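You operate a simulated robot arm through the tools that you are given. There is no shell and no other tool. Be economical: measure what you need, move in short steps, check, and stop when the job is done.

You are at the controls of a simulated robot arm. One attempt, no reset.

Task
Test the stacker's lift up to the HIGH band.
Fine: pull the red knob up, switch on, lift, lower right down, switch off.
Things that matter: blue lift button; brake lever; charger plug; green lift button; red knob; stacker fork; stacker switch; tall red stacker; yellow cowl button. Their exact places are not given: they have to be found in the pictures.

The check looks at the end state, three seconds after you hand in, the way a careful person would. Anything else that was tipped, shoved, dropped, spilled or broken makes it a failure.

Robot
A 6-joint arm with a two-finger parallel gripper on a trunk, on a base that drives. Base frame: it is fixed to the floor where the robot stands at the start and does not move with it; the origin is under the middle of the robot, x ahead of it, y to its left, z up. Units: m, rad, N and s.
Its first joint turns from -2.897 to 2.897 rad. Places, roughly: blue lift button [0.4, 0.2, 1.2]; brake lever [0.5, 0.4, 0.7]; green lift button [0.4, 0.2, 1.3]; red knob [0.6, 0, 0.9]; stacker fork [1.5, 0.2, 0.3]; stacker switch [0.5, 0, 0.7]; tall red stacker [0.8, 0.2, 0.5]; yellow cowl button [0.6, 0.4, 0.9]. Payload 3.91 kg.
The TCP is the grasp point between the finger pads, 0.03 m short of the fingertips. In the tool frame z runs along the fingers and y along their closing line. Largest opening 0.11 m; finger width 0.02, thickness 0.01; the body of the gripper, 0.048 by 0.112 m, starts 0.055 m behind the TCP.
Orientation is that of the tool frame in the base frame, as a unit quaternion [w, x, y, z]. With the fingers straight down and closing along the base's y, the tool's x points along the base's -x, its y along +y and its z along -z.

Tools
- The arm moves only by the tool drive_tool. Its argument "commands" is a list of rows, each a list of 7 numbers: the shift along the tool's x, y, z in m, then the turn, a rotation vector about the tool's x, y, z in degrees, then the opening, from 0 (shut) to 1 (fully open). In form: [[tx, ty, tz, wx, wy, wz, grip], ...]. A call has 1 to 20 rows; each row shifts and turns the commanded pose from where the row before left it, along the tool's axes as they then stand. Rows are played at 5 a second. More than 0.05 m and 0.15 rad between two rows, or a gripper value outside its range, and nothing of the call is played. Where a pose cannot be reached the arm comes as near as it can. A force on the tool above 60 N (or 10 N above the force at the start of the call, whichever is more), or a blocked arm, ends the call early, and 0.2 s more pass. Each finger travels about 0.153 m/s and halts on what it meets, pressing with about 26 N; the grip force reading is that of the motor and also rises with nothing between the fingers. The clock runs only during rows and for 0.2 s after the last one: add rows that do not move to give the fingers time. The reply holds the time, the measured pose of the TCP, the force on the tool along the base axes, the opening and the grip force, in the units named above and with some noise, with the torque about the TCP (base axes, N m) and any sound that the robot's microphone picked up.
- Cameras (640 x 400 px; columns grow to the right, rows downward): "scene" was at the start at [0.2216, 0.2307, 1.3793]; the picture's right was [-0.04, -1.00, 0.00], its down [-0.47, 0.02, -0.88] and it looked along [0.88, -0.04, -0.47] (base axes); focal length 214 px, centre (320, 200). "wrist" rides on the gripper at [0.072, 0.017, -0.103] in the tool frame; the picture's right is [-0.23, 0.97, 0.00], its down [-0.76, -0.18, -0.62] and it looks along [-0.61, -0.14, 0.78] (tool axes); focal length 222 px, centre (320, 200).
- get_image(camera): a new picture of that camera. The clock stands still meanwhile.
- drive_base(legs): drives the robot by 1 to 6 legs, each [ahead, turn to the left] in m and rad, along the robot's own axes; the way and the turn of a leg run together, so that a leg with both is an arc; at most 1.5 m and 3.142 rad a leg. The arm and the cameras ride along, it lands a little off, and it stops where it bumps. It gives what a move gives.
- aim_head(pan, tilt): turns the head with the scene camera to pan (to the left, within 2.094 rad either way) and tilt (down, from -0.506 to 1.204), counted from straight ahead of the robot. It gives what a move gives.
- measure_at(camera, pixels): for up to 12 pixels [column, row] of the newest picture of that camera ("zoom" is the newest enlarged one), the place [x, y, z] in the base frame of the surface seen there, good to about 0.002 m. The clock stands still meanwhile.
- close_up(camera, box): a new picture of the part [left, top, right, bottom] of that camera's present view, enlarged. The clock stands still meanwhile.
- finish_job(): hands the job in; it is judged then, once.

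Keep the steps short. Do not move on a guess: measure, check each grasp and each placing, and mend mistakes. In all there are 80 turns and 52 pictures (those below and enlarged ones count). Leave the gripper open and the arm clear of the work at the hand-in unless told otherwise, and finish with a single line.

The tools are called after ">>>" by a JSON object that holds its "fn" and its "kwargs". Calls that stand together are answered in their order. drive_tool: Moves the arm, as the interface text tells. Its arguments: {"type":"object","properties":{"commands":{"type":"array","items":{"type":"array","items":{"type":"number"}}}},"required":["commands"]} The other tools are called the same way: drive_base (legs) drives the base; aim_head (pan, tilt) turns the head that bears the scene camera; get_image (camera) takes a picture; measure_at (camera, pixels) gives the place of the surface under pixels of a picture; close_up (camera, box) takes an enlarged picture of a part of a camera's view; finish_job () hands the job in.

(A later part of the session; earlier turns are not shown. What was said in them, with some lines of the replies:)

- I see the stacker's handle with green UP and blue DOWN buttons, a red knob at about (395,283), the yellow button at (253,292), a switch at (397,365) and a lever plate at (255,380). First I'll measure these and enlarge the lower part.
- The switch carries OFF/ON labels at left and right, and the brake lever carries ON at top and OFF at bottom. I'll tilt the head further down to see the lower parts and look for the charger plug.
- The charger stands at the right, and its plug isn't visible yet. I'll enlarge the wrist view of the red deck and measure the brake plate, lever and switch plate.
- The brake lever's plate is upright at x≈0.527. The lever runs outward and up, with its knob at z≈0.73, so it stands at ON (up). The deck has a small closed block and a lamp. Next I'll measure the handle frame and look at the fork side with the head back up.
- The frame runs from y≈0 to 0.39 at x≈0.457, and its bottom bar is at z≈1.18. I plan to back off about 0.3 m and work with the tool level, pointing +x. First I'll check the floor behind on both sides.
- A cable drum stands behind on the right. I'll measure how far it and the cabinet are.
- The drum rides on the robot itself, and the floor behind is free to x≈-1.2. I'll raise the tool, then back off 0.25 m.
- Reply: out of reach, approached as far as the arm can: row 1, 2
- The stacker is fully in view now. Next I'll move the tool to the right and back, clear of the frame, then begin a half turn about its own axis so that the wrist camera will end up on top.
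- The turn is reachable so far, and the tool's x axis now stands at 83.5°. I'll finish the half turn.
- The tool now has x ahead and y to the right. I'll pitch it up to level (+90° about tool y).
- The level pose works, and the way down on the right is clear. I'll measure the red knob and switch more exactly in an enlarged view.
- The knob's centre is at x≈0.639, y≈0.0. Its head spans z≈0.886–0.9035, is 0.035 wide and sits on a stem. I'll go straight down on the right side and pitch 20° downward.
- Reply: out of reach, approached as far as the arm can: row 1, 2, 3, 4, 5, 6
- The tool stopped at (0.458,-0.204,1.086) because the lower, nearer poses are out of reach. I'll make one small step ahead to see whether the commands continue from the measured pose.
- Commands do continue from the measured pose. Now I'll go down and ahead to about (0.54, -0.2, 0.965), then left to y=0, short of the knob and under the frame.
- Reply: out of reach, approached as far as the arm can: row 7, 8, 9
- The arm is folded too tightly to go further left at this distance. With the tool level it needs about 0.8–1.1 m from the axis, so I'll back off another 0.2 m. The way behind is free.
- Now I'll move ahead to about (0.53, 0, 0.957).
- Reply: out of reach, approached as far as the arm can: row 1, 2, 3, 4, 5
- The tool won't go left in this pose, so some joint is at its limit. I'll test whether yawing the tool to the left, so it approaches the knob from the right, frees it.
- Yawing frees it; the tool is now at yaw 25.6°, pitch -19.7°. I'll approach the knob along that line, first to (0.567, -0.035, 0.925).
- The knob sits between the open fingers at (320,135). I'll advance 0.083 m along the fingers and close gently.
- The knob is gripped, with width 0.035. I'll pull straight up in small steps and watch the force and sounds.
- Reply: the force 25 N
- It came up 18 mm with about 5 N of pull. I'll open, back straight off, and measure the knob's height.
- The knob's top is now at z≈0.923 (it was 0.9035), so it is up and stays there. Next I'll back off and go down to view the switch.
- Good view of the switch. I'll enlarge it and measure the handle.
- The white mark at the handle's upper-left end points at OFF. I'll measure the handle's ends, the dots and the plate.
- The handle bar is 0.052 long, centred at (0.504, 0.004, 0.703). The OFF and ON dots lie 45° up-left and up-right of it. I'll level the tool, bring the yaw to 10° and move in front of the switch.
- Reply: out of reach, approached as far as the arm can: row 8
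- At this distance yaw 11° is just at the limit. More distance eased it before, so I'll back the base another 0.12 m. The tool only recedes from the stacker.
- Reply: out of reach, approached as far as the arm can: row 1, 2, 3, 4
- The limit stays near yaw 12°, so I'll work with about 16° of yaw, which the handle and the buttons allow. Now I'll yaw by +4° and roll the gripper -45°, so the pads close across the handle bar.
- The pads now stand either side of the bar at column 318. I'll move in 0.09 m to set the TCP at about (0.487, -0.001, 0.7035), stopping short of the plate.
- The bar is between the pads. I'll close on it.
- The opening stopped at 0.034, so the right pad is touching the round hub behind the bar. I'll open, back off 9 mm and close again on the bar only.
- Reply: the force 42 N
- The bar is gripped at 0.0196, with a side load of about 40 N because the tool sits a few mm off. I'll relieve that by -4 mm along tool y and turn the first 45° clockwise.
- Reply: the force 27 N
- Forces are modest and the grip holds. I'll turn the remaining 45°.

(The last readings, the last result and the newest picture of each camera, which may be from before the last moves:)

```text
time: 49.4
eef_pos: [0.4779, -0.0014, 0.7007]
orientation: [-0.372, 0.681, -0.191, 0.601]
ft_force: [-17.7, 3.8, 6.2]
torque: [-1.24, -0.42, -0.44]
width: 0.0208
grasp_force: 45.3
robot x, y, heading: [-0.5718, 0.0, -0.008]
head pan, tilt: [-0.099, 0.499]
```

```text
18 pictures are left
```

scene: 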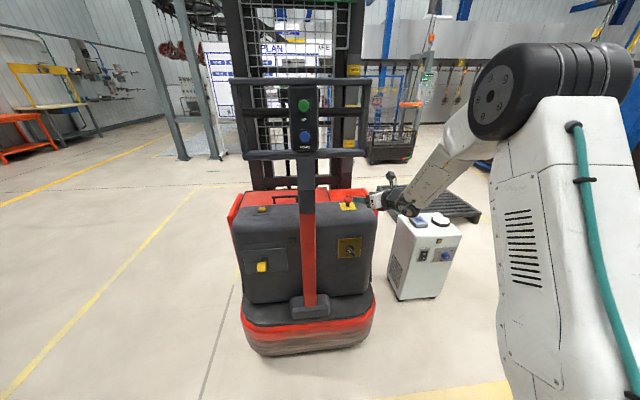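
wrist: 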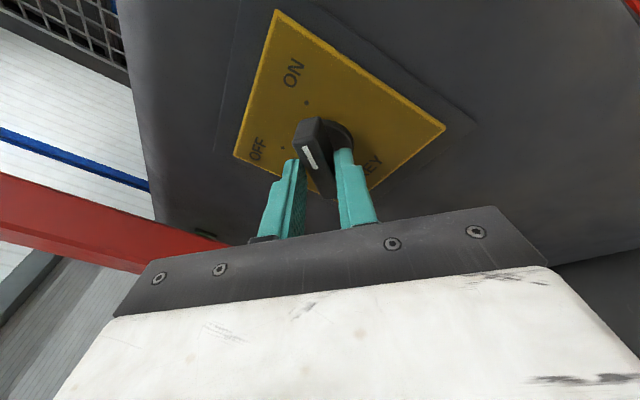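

The mark is near ON but lags a little. I'll turn another 15°, then open, back off and look.

>>> {"fn": "drive_tool", "kwargs": {"commands": [[0, 0, 0, 0, 0, 7.5, 0.05], [0, 0, 0, 0, 0, 7.5, 0.05], [0, 0, 0, 0, 0, 0, 0.05], [0, 0, 0, 0, 0, 0, 0.6], [0, 0, 0, 0, 0, 0, 0.6], [0, 0, -0.04, 0, 0, 0, 0.6], [0, 0, -0.04, 0, 0, 0, 0.6]]}}

>>> {"fn": "close_up", "kwargs": {"camera": "wrist", "box": [180, 0, 500, 200]}}

>>> {"fn": "close_up", "kwargs": {"camera": "scene", "box": [220, 150, 400, 262]}}

```text
time: 51.0
eef_pos: [0.4021, -0.023, 0.7011]
orientation: [-0.447, 0.65, -0.279, 0.547]
ft_force: [0.3, -0.5, 0.0]
torque: [0.01, 0.01, -0.02]
width: 0.0661
grasp_force: 0.0
robot x, y, heading: [-0.5707, 0.0008, -0.004]
head pan, tilt: [-0.099, 0.499]
```

```text
2.00 times, centred on (340, 100) of wrist
```

zoom: 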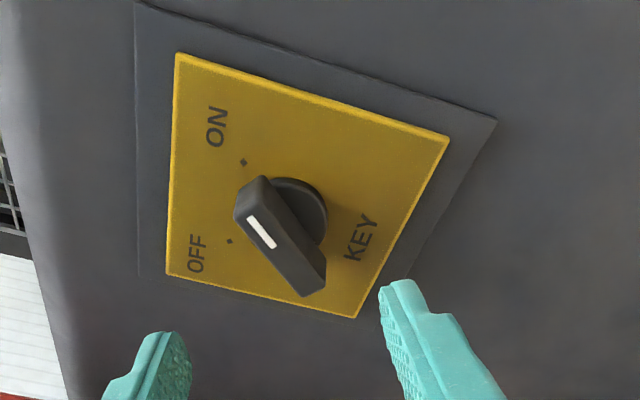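

```text
3.56 times, centred on (310, 206) of scene
```

zoom: 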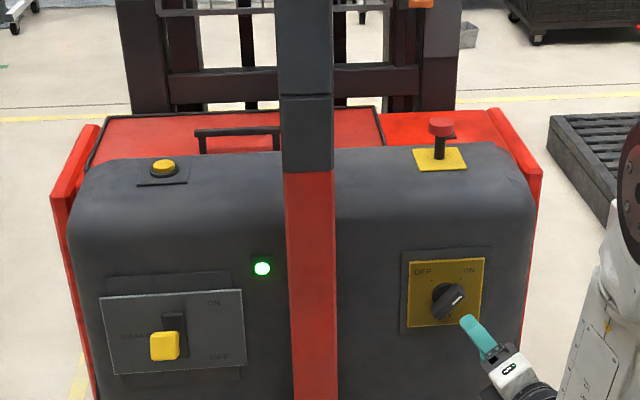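

The green lamp is lit and the mark points at ON, so the power is on. I'll back off, shut the fingers, roll back to level and yaw to 28° for pushing the buttons.

>>> {"fn": "drive_tool", "kwargs": {"commands": [[0, 0, -0.04, 0, 0, 0, 0.3], [0, 0, 0, 0, 0, -7.75, 0], [0, 0, 0, 0, 0, -7.75, 0], [0, 0, 0, 0, 0, -7.75, 0], [0, 0, 0, 0, 0, -7.75, 0], [0, 0, 0, 0, 0, -7.75, 0], [0, 0, 0, 0, 0, -7.75, 0], [0, 0, 0, 0, 0, -7.75, 0], [0, 0, 0, 0, 0, -7.75, 0], [0, 0, 0, 6, 0, 0, 0], [0, 0, 0, 6, 0, 0, 0], [0.045, 0, 0, 0, 0, 0, 0], [0.045, 0, 0, 0, 0, 0, 0], [0.045, 0, 0, 0, 0, 0, 0], [0.045, 0, 0, 0, 0, 0, 0]]}}

```text
time: 54.2
eef_pos: [0.3628, -0.0356, 0.8794]
orientation: [-0.175, 0.688, 0.168, 0.684]
ft_force: [0.1, -0.8, -1.0]
torque: [-0.02, -0.05, 0.01]
width: 0.0
grasp_force: 26.1
robot x, y, heading: [-0.5705, 0.0038, -0.003]
head pan, tilt: [-0.099, 0.499]
```

Now I'll go up to z≈1.323 in front of the frame.

>>> {"fn": "drive_tool", "kwargs": {"commands": [[0.0444, 0, -0.005, 0, 0, 0, 0], [0.0444, 0, -0.005, 0, 0, 0, 0], [0.0444, 0, 0, 0, 0, 0, 0], [0.0444, 0, 0, 0, 0, 0, 0], [0.0444, 0, 0, 0, 0, 0, 0], [0.0444, 0, 0, 0, 0, 0, 0], [0.0444, 0, 0, 0, 0, 0, 0], [0.0444, 0, 0, 0, 0, 0, 0], [0.0444, 0, 0, 0, 0, 0, 0], [0.0444, 0, 0, 0, 0, 0, 0]]}}

```text
time: 56.4
eef_pos: [0.3563, -0.0412, 1.3253]
orientation: [-0.174, 0.687, 0.168, 0.685]
ft_force: [0.1, -0.4, -1.0]
torque: [0.03, -0.04, 0.01]
width: 0.0
grasp_force: 26.0
robot x, y, heading: [-0.5681, 0.0011, -0.0]
head pan, tilt: [-0.099, 0.499]
```

Now left to in front of the green button, tip about 3 cm short of it.

>>> {"fn": "drive_tool", "kwargs": {"commands": [[0, -0.035, 0.02, 0, 0, 0, 0], [0, -0.035, 0.025, 0, 0, 0, 0], [0, -0.035, 0.025, 0, 0, 0, 0], [0, -0.035, 0.025, 0, 0, 0, 0], [0, -0.035, 0.025, 0, 0, 0, 0], [0, 0, 0, 0, 0, 0, 0]]}}

>>> {"fn": "get_image", "kwargs": {"camera": "scene"}}

```text
time: 57.8
eef_pos: [0.3799, 0.1683, 1.3279]
orientation: [-0.172, 0.687, 0.168, 0.686]
ft_force: [0.0, -0.4, 0.3]
torque: [0.01, -0.01, 0.02]
width: 0.0
grasp_force: 25.9
robot x, y, heading: [-0.5724, 0.0063, -0.005]
head pan, tilt: [-0.099, 0.499]
```

```text
15 pictures are left
```

scene: 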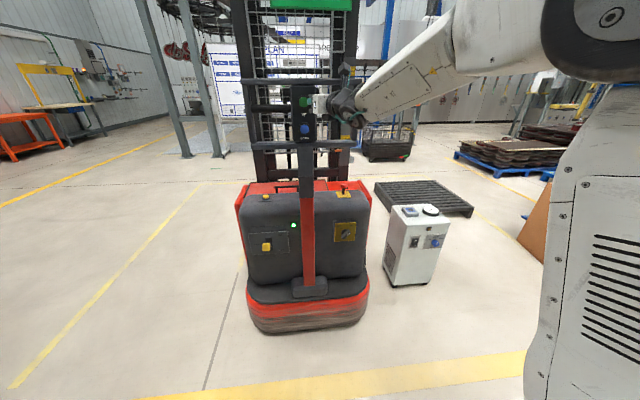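

The tip is in front of the button. Before lifting I'll look up the mast for headroom and find the pointer.

>>> {"fn": "aim_head", "kwargs": {"pan": -0.1, "tilt": 0.1}}

>>> {"fn": "get_image", "kwargs": {"camera": "scene"}}

```text
time: 58.6
eef_pos: [0.3809, 0.1692, 1.3275]
orientation: [-0.175, 0.687, 0.169, 0.685]
ft_force: [0.4, -0.3, 0.0]
torque: [0.02, 0.04, 0.01]
width: 0.0
grasp_force: 25.8
robot x, y, heading: [-0.5745, 0.005, -0.009]
head pan, tilt: [-0.099, 0.099]
```

```text
14 pictures are left
```

scene: 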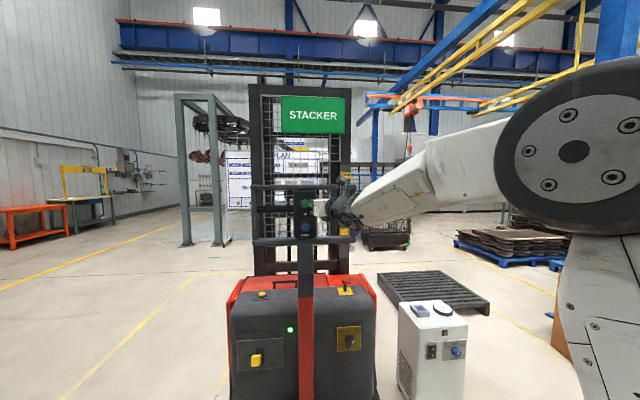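

There is headroom; the green board is only the mast's sign. Now I'll push the green button: advance ~0.045 m, hold about 1 s, and draw back 3 cm.

>>> {"fn": "drive_tool", "kwargs": {"commands": [[-0.003, 0, 0.03, 0, 0, 0, 0], [0, 0, 0.007, 0, 0, 0, 0], [0, 0, 0.005, 0, 0, 0, 0], [0, 0, 0.004, 0, 0, 0, 0], [0, 0, 0, 0, 0, 0, 0], [0, 0, 0, 0, 0, 0, 0]]}}

>>> {"fn": "close_up", "kwargs": {"camera": "scene", "box": [230, 90, 390, 290]}}

```text
time: 60.0
eef_pos: [0.4167, 0.1882, 1.3247]
orientation: [-0.176, 0.686, 0.17, 0.686]
ft_force: [-35.2, -18.1, -5.4]
torque: [-0.07, 0.11, -0.29]
width: 0.0002
grasp_force: 26.5
robot x, y, heading: [-0.572, 0.0041, -0.008]
head pan, tilt: [-0.099, 0.099]
heard: click
```

```text
2.00 times, centred on (310, 190) of scene
```

zoom: 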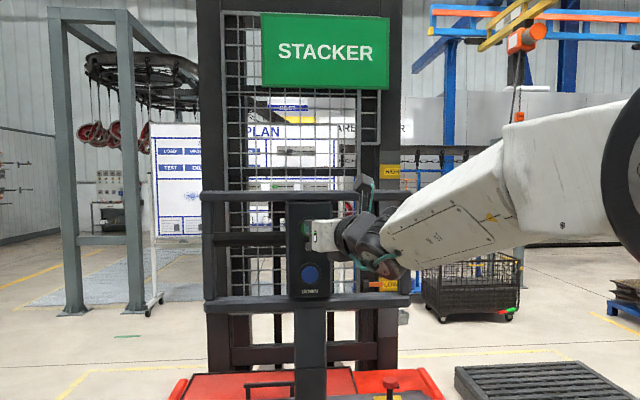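

A click. I'll measure the pointer at zoom (373,284) and the bands.

>>> {"fn": "measure_at", "kwargs": {"camera": "zoom", "pixels": [[374, 284], [371, 284], [390, 286], [392, 172], [390, 160], [390, 180]]}}

>>> {"fn": "drive_tool", "kwargs": {"commands": [[0, 0, 0, 0, 0, 0, 0], [0, 0, 0, 0, 0, 0, 0], [0, 0, 0, 0, 0, 0, 0], [0, 0, 0, 0, 0, 0, 0], [0, 0, 0, 0, 0, 0, 0]]}}

>>> {"fn": "close_up", "kwargs": {"camera": "scene", "box": [300, 160, 364, 260]}}

```text
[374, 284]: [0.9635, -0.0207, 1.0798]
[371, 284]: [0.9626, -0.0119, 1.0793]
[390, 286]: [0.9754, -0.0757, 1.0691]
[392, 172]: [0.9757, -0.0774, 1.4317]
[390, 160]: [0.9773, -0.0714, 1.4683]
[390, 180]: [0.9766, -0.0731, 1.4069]
```

```text
time: 61.2
eef_pos: [0.4175, 0.19, 1.3271]
orientation: [-0.174, 0.686, 0.169, 0.686]
ft_force: [-33.9, 8.1, 2.8]
torque: [0.02, -0.09, 0.43]
width: 0.0001
grasp_force: 26.4
robot x, y, heading: [-0.5703, 0.0013, -0.001]
head pan, tilt: [-0.099, 0.099]
```

```text
4.00 times, centred on (332, 210) of scene
```

zoom: 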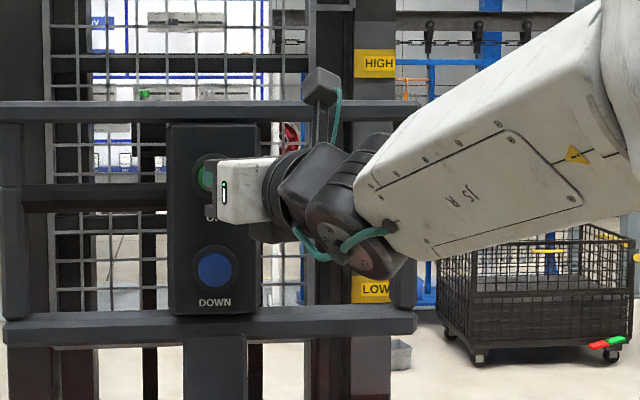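

It rises while the button is held: the pointer went from 1.005 to 1.08. It is hidden behind the gripper now. HIGH runs over z≈1.407–1.468. I'll hold another 1.2 s and look.

>>> {"fn": "drive_tool", "kwargs": {"commands": [[0, 0, 0, 0, 0, 0, 0], [0, 0, 0, 0, 0, 0, 0], [0, 0, 0, 0, 0, 0, 0], [0, 0, 0, 0, 0, 0, 0], [0, 0, 0, 0, 0, 0, 0]]}}

>>> {"fn": "close_up", "kwargs": {"camera": "scene", "box": [300, 160, 364, 260]}}

```text
time: 62.4
eef_pos: [0.4174, 0.1888, 1.3249]
orientation: [-0.174, 0.686, 0.17, 0.686]
ft_force: [-37.1, 1.8, 1.2]
torque: [0.01, -0.05, 0.25]
width: 0.0001
grasp_force: 25.8
robot x, y, heading: [-0.5703, 0.0041, -0.005]
head pan, tilt: [-0.099, 0.099]
```

```text
4.00 times, centred on (332, 210) of scene
```

zoom: 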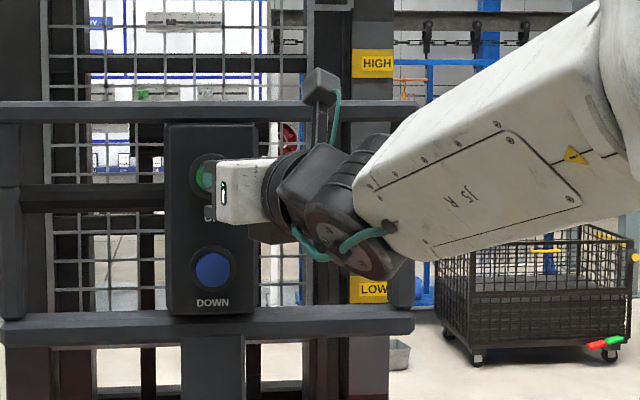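

The pointer is still hidden (between z≈1.09 and 1.37). I'll hold 0.6 s more.

>>> {"fn": "drive_tool", "kwargs": {"commands": [[0, 0, 0, 0, 0, 0, 0], [0, 0, 0, 0, 0, 0, 0]]}}

>>> {"fn": "close_up", "kwargs": {"camera": "scene", "box": [300, 160, 364, 260]}}

```text
time: 63.0
eef_pos: [0.4176, 0.1889, 1.3241]
orientation: [-0.174, 0.686, 0.17, 0.685]
ft_force: [-35.7, -0.9, 0.5]
torque: [0.0, 0.03, 0.16]
width: 0.0
grasp_force: 25.5
robot x, y, heading: [-0.5708, 0.003, -0.001]
head pan, tilt: [-0.099, 0.099]
```

```text
4.00 times, centred on (332, 210) of scene
```

zoom: 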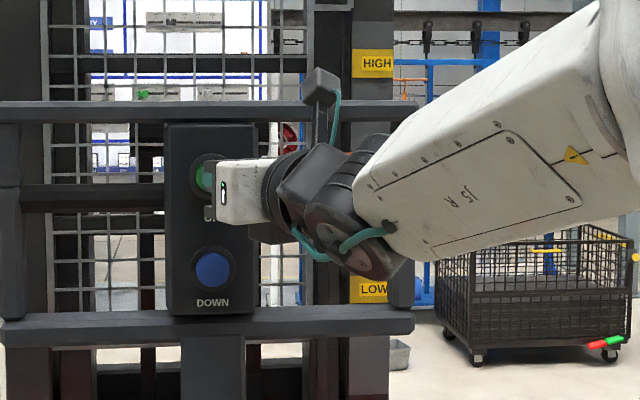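

A bit of orange now shows at zoom (346,152). I'll measure it.

>>> {"fn": "measure_at", "kwargs": {"camera": "zoom", "pixels": [[346, 151], [343, 151], [348, 152]]}}

```text
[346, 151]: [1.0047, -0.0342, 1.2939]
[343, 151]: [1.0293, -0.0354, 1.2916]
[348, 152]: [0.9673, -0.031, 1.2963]
```

The pointer is at z≈1.295, a rate of about 0.072 m/s. HIGH's centre at 1.437 needs about 1.9 s more. I'll hold 9 rows, then draw back.

>>> {"fn": "drive_tool", "kwargs": {"commands": [[0, 0, 0, 0, 0, 0, 0], [0, 0, 0, 0, 0, 0, 0], [0, 0, 0, 0, 0, 0, 0], [0, 0, 0, 0, 0, 0, 0], [0, 0, 0, 0, 0, 0, 0], [0, 0, 0, 0, 0, 0, 0], [0, 0, 0, 0, 0, 0, 0], [0, 0, 0, 0, 0, 0, 0], [0, 0, 0, 0, 0, 0, 0], [0, 0, -0.03, 0, 0, 0, 0], [0, 0, -0.02, 0, 0, 0, 0]]}}

>>> {"fn": "close_up", "kwargs": {"camera": "scene", "box": [300, 160, 364, 260]}}

```text
time: 65.4
eef_pos: [0.3756, 0.1662, 1.3212]
orientation: [-0.174, 0.687, 0.17, 0.685]
ft_force: [0.0, -0.6, -1.1]
torque: [-0.01, -0.08, 0.02]
width: 0.0002
grasp_force: 25.7
robot x, y, heading: [-0.5701, 0.0036, -0.001]
head pan, tilt: [-0.099, 0.099]
```

```text
4.00 times, centred on (332, 210) of scene
```

zoom: 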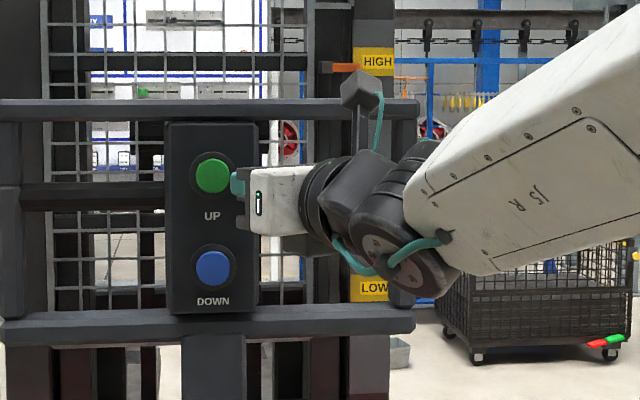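

The pointer stands in the HIGH band (zoom row 67) and the button is released. Now I'll go down to the blue DOWN button (z≈1.237), press it and hold.

>>> {"fn": "drive_tool", "kwargs": {"commands": [[-0.042, 0, 0, 0, 0, 0, 0], [-0.042, 0, 0, 0, 0, 0, 0], [0, 0, 0.03, 0, 0, 0, 0], [0, 0, 0.01, 0, 0, 0, 0], [0, 0, 0.005, 0, 0, 0, 0], [0, 0, 0.004, 0, 0, 0, 0], [0, 0, 0, 0, 0, 0, 0], [0, 0, 0, 0, 0, 0, 0], [0, 0, 0, 0, 0, 0, 0], [0, 0, 0, 0, 0, 0, 0], [0, 0, 0, 0, 0, 0, 0], [0, 0, 0, 0, 0, 0, 0], [0, 0, 0, 0, 0, 0, 0], [0, 0, 0, 0, 0, 0, 0], [0, 0, 0, 0, 0, 0, 0], [0, 0, 0, 0, 0, 0, 0], [0, 0, 0, 0, 0, 0, 0], [0, 0, 0, 0, 0, 0, 0], [0, 0, 0, 0, 0, 0, 0], [0, 0, 0, 0, 0, 0, 0]]}}

```text
time: 69.6
eef_pos: [0.4166, 0.1897, 1.2406]
orientation: [-0.173, 0.687, 0.168, 0.686]
ft_force: [-34.6, 0.5, 2.7]
torque: [0.03, -0.07, 0.21]
width: 0.0
grasp_force: 26.2
robot x, y, heading: [-0.5703, 0.0039, -0.008]
head pan, tilt: [-0.099, 0.099]
heard: click
```

The button clicked and is held with about 35 N. I'll hold 4 s more and look.

>>> {"fn": "drive_tool", "kwargs": {"commands": [[0, 0, 0, 0, 0, 0, 0], [0, 0, 0, 0, 0, 0, 0], [0, 0, 0, 0, 0, 0, 0], [0, 0, 0, 0, 0, 0, 0], [0, 0, 0, 0, 0, 0, 0], [0, 0, 0, 0, 0, 0, 0], [0, 0, 0, 0, 0, 0, 0], [0, 0, 0, 0, 0, 0, 0], [0, 0, 0, 0, 0, 0, 0], [0, 0, 0, 0, 0, 0, 0], [0, 0, 0, 0, 0, 0, 0], [0, 0, 0, 0, 0, 0, 0], [0, 0, 0, 0, 0, 0, 0], [0, 0, 0, 0, 0, 0, 0], [0, 0, 0, 0, 0, 0, 0], [0, 0, 0, 0, 0, 0, 0], [0, 0, 0, 0, 0, 0, 0], [0, 0, 0, 0, 0, 0, 0], [0, 0, 0, 0, 0, 0, 0], [0, 0, 0, 0, 0, 0, 0]]}}

>>> {"fn": "close_up", "kwargs": {"camera": "scene", "box": [250, 180, 378, 260]}}

```text
time: 73.8
eef_pos: [0.4172, 0.189, 1.2389]
orientation: [-0.174, 0.686, 0.17, 0.685]
ft_force: [-34.2, 0.1, -0.3]
torque: [0.02, -0.01, 0.24]
width: 0.0
grasp_force: 26.5
robot x, y, heading: [-0.5735, 0.002, -0.004]
head pan, tilt: [-0.099, 0.099]
```

```text
5.00 times, centred on (314, 220) of scene
```

zoom: 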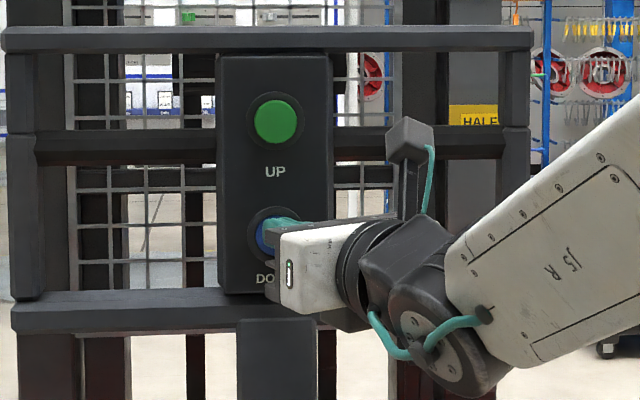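

The pointer is hidden behind the wrist. I'll hold 2 s more for certainty, draw back and move right, then look.

>>> {"fn": "drive_tool", "kwargs": {"commands": [[0, 0, 0, 0, 0, 0, 0], [0, 0, 0, 0, 0, 0, 0], [0, 0, 0, 0, 0, 0, 0], [0, 0, 0, 0, 0, 0, 0], [0, 0, 0, 0, 0, 0, 0], [0, 0, 0, 0, 0, 0, 0], [0, 0, 0, 0, 0, 0, 0], [0, 0, 0, 0, 0, 0, 0], [0, 0, 0, 0, 0, 0, 0], [0, 0, 0, 0, 0, 0, 0], [0, 0, -0.03, 0, 0, 0, 0], [0, 0, -0.03, 0, 0, 0, 0], [0, 0.04, -0.02, 0, 0, 0, 0], [0, 0.04, -0.02, 0, 0, 0, 0], [0, 0.04, -0.02, 0, 0, 0, 0], [0, 0.04, -0.02, 0, 0, 0, 0], [0, 0.04, 0, 0, 0, 0, 0]]}}

>>> {"fn": "aim_head", "kwargs": {"pan": -0.1, "tilt": 0.4}}

>>> {"fn": "close_up", "kwargs": {"camera": "scene", "box": [220, 70, 412, 190]}}

```text
time: 77.4
eef_pos: [0.3883, -0.0521, 1.2397]
orientation: [-0.175, 0.686, 0.17, 0.685]
ft_force: [0.1, 0.5, 0.0]
torque: [0.0, 0.01, 0.0]
width: 0.0
grasp_force: 26.1
robot x, y, heading: [-0.5687, 0.0055, -0.005]
head pan, tilt: [-0.099, 0.099]
```

```text
time: 78.2
eef_pos: [0.3888, -0.0522, 1.2387]
orientation: [-0.175, 0.687, 0.169, 0.685]
ft_force: [0.4, 0.2, -0.9]
torque: [0.01, 0.04, 0.02]
width: 0.0
grasp_force: 25.6
robot x, y, heading: [-0.572, 0.0002, -0.002]
head pan, tilt: [-0.099, 0.4]
```

```text
3.33 times, centred on (316, 130) of scene
```

zoom: 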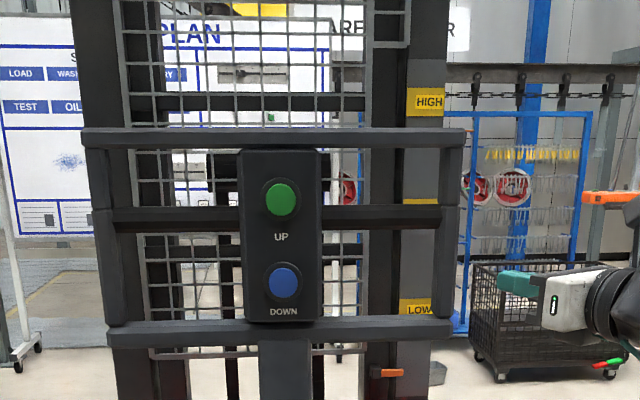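

The pointer at zoom (390,373) is down below the frame bar. I'll measure it against the earlier 1.00.

>>> {"fn": "measure_at", "kwargs": {"camera": "zoom", "pixels": [[378, 373], [390, 373], [385, 372], [420, 308]]}}

```text
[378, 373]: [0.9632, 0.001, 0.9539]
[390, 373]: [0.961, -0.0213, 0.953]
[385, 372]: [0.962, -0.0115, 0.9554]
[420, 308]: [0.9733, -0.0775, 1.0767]
```

The pointer is at 0.954, lower than at the start, and the hold was longer than the full travel needs, so the fork is at its bottom. Now back down to the switch: descend in front and yaw back to 16°.

>>> {"fn": "drive_tool", "kwargs": {"commands": [[0, 0, -0.02, 0, 0, 0, 0], [-0.0446, 0, 0, 0, 0, 0, 0], [-0.0446, 0, 0, 0, 0, 0, 0], [-0.0446, 0, 0, 0, 0, 0, 0], [-0.0446, 0, 0, 0, 0, 0, 0], [-0.0446, 0, 0, 0, 0, 0, 0], [-0.0446, 0, 0, 0, 0, 0, 0], [-0.0446, 0, 0, 0, 0, 0, 0], [-0.0446, 0, 0, 0, 0, 0, 0.3], [-0.0446, 0, 0, 0, 0, 0, 0.6], [-0.0446, 0, 0, 0, 0, 0, 0.6], [-0.0446, 0, 0, 0, 0, 0, 0.6], [-0.0446, 0, 0, 0, 0, 0, 0.6], [0, 0, 0, -6, 0, 0, 0.6], [0, 0, 0, -6, 0, 0, 0.6], [0, 0, 0, 0, 0, 0, 0.6]]}}

```text
time: 81.6
eef_pos: [0.37, -0.0585, 0.7026]
orientation: [-0.102, 0.701, 0.097, 0.699]
ft_force: [-0.4, -0.4, -0.1]
torque: [-0.02, -0.01, 0.04]
width: 0.0663
grasp_force: 0.1
robot x, y, heading: [-0.5699, 0.0019, -0.004]
head pan, tilt: [-0.099, 0.4]
```

Next I'll move in front of the switch and roll +45° to straddle the bar, now at ON.

>>> {"fn": "drive_tool", "kwargs": {"commands": [[0, -0.0283, 0.0385, 0, 0, 0, 0.6], [0, 0, 0, 0, 0, 7.5, 0.6], [0, 0, 0, 0, 0, 7.5, 0.6], [0, 0, 0, 0, 0, 7.5, 0.6], [0, 0, 0, 0, 0, 7.5, 0.6], [0, 0, 0, 0, 0, 7.5, 0.6], [0, 0, 0, 0, 0, 7.5, 0.6], [0, 0, 0, 0, 0, 0, 0.6]]}}

>>> {"fn": "get_image", "kwargs": {"camera": "wrist"}}

>>> {"fn": "measure_at", "kwargs": {"camera": "wrist", "pixels": [[318, 110], [318, 120], [316, 100], [320, 140], [313, 110], [328, 120], [322, 150]]}}

```text
time: 83.4
eef_pos: [0.3991, -0.022, 0.7027]
orientation: [-0.362, 0.685, -0.18, 0.607]
ft_force: [0.0, -0.8, -0.5]
torque: [-0.01, 0.04, 0.01]
width: 0.0657
grasp_force: 0.0
robot x, y, heading: [-0.5722, 0.0045, -0.002]
head pan, tilt: [-0.099, 0.4]
```

```text
6 pictures are left
```

wrist: 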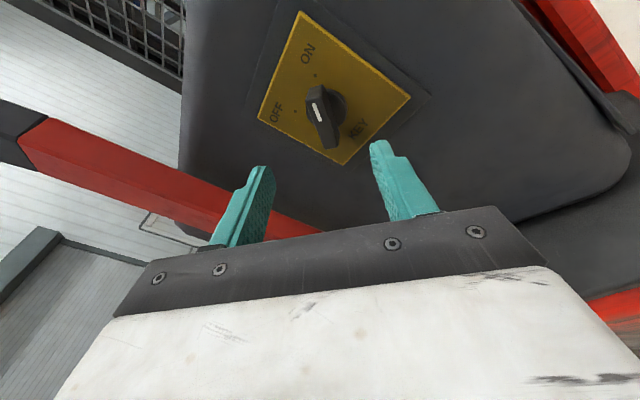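

```text
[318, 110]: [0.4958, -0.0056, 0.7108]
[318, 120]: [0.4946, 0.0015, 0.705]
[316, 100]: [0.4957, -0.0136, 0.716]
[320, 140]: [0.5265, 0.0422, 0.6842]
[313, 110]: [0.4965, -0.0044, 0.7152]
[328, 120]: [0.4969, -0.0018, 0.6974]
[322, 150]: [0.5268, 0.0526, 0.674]
```

The bar is aligned between the pads and the mark is at ON. I'll go in 0.082 m and close on the bar.

>>> {"fn": "drive_tool", "kwargs": {"commands": [[0, 0, 0.04, 0, 0, 0, 0.6], [0, 0, 0.0415, 0, 0, 0, 0.6], [0, 0, 0, 0, 0, 0, 0.6], [0, 0, 0, 0, 0, 0, 0.3], [0, 0, 0, 0, 0, 0, 0.05], [0, 0, 0, 0, 0, 0, 0.05], [0, 0, 0, 0, 0, 0, 0.05]]}}

```text
time: 85.0
eef_pos: [0.4763, -0.0006, 0.6983]
orientation: [-0.359, 0.686, -0.181, 0.607]
ft_force: [8.0, -23.8, -20.1]
torque: [-1.12, 0.78, -0.86]
width: 0.0194
grasp_force: 45.4
robot x, y, heading: [-0.5748, 0.005, -0.007]
head pan, tilt: [-0.099, 0.4]
```

Gripped at 0.0194. I'll relieve the side load by +3 mm along tool y and turn back 105° in total (the first 52° now).

>>> {"fn": "drive_tool", "kwargs": {"commands": [[0, 0.003, 0, 0, 0, 0, 0.05], [0, 0, 0, 0, 0, -7.5, 0.05], [0, 0, 0, 0, 0, -7.5, 0.05], [0, 0, 0, 0, 0, -7.5, 0.05], [0, 0, 0, 0, 0, -7.5, 0.05], [0, 0, 0, 0, 0, -7.5, 0.05], [0, 0, 0, 0, 0, -7.5, 0.05], [0, 0, 0, 0, 0, -7.5, 0.05]]}}

>>> {"fn": "drive_tool", "kwargs": {"commands": [[0, 0, 0, 0, 0, -7.5, 0.05], [0, 0, 0, 0, 0, -7.5, 0.05], [0, 0, 0, 0, 0, -7.5, 0.05], [0, 0, 0, 0, 0, -7.5, 0.05], [0, 0, 0, 0, 0, -7.5, 0.05], [0, 0, 0, 0, 0, -7.5, 0.05], [0, 0, 0, 0, 0, -7.5, 0.05], [0, 0, 0, 0, 0, 0, 0.05]]}}

```text
time: 86.8
eef_pos: [0.4786, -0.0015, 0.7007]
orientation: [-0.055, 0.693, 0.142, 0.705]
ft_force: [-8.1, -17.0, -7.6]
torque: [0.0, 1.4, -0.96]
width: 0.0189
grasp_force: 45.5
robot x, y, heading: [-0.5713, 0.0025, -0.006]
head pan, tilt: [-0.099, 0.4]
```

```text
time: 88.6
eef_pos: [0.4793, 0.0014, 0.7015]
orientation: [0.261, 0.557, 0.436, 0.657]
ft_force: [-11.1, -0.4, 6.9]
torque: [1.81, -0.3, -0.47]
width: 0.026
grasp_force: 44.7
robot x, y, heading: [-0.5739, 0.0032, -0.004]
head pan, tilt: [-0.099, 0.4]
```

Turned with the end stop felt (torque 1.8). I'll open, back off and look.

>>> {"fn": "drive_tool", "kwargs": {"commands": [[0, 0, 0, 0, 0, 0, 0.6], [0, 0, 0, 0, 0, 0, 0.6], [0, 0, -0.04, 0, 0, 0, 0.6], [0, 0, -0.04, 0, 0, 0, 0.6], [0, 0, -0.04, 0, 0, 0, 0.6]]}}

>>> {"fn": "close_up", "kwargs": {"camera": "scene", "box": [220, 150, 400, 300]}}

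>>> {"fn": "close_up", "kwargs": {"camera": "wrist", "box": [180, 0, 500, 200]}}

```text
time: 89.8
eef_pos: [0.364, -0.0358, 0.6996]
orientation: [0.262, 0.559, 0.434, 0.656]
ft_force: [-0.7, 0.3, 0.3]
torque: [-0.01, 0.01, 0.0]
width: 0.066
grasp_force: 0.0
robot x, y, heading: [-0.5706, -0.0004, -0.006]
head pan, tilt: [-0.099, 0.4]
```

```text
2.67 times, centred on (310, 225) of scene
```

zoom: 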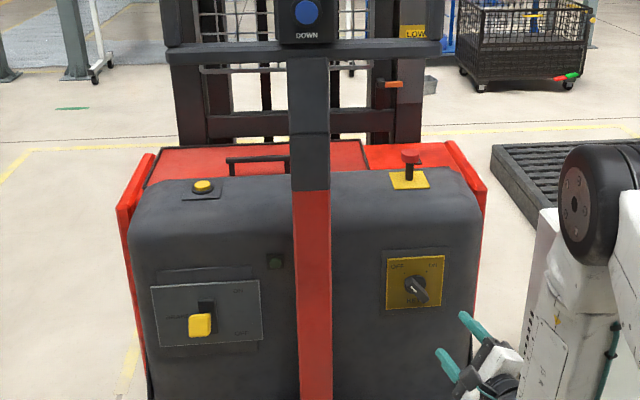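

```text
2.00 times, centred on (340, 100) of wrist
```

zoom: 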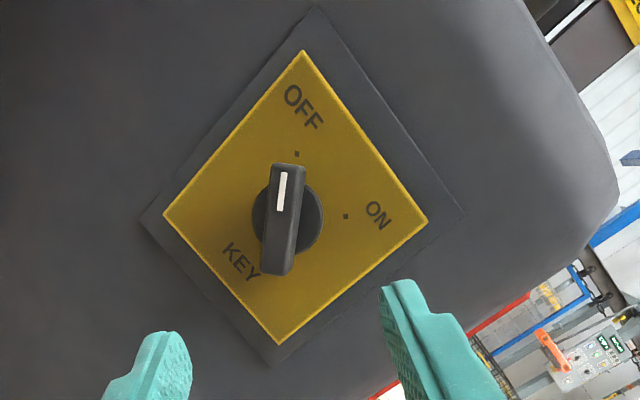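

The mark is at OFF, the lamp is out, the knob is still up and the pointer is down. I'll open fully and draw the arm clear by backing the base 0.12 m.

>>> {"fn": "drive_tool", "kwargs": {"commands": [[0, 0, 0, 0, 0, 0, 1], [0, 0, 0, 0, 0, 0, 1]]}}

>>> {"fn": "drive_base", "kwargs": {"legs": [[-0.12, 0]]}}

>>> {"fn": "get_image", "kwargs": {"camera": "scene"}}

```text
time: 90.4
eef_pos: [0.3637, -0.0344, 0.6998]
orientation: [0.262, 0.558, 0.435, 0.656]
ft_force: [0.3, -0.1, -0.1]
torque: [0.01, 0.01, 0.02]
width: 0.1099
grasp_force: 0.0
robot x, y, heading: [-0.5746, -0.0031, -0.0]
head pan, tilt: [-0.099, 0.4]
```

```text
time: 91.7
eef_pos: [0.2444, -0.0363, 0.6986]
orientation: [0.264, 0.559, 0.433, 0.656]
ft_force: [0.3, 0.4, -1.2]
torque: [0.02, 0.02, -0.01]
width: 0.1099
grasp_force: 0.0
robot x, y, heading: [-0.6899, 0.0031, -0.009]
head pan, tilt: [-0.099, 0.4]
```

```text
3 pictures are left
```

scene: 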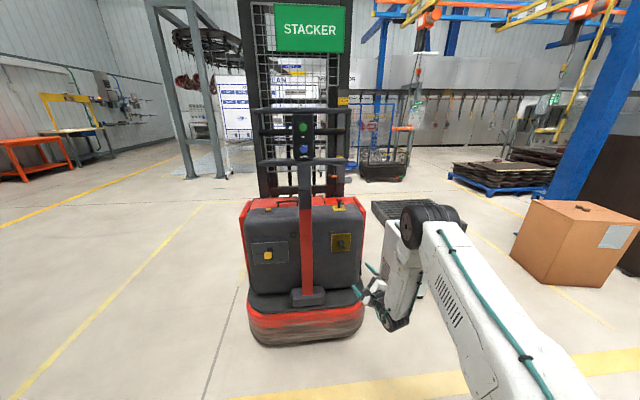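

Everything stands as it should, the arm is clear and the gripper is open. I'll hand in.

>>> {"fn": "finish_job", "kwargs": {}}

```text
The job is handed in.
```

The stacker's lift was tested up to the HIGH band and lowered to the bottom; it is switched off with the red knob up and nothing else was touched.
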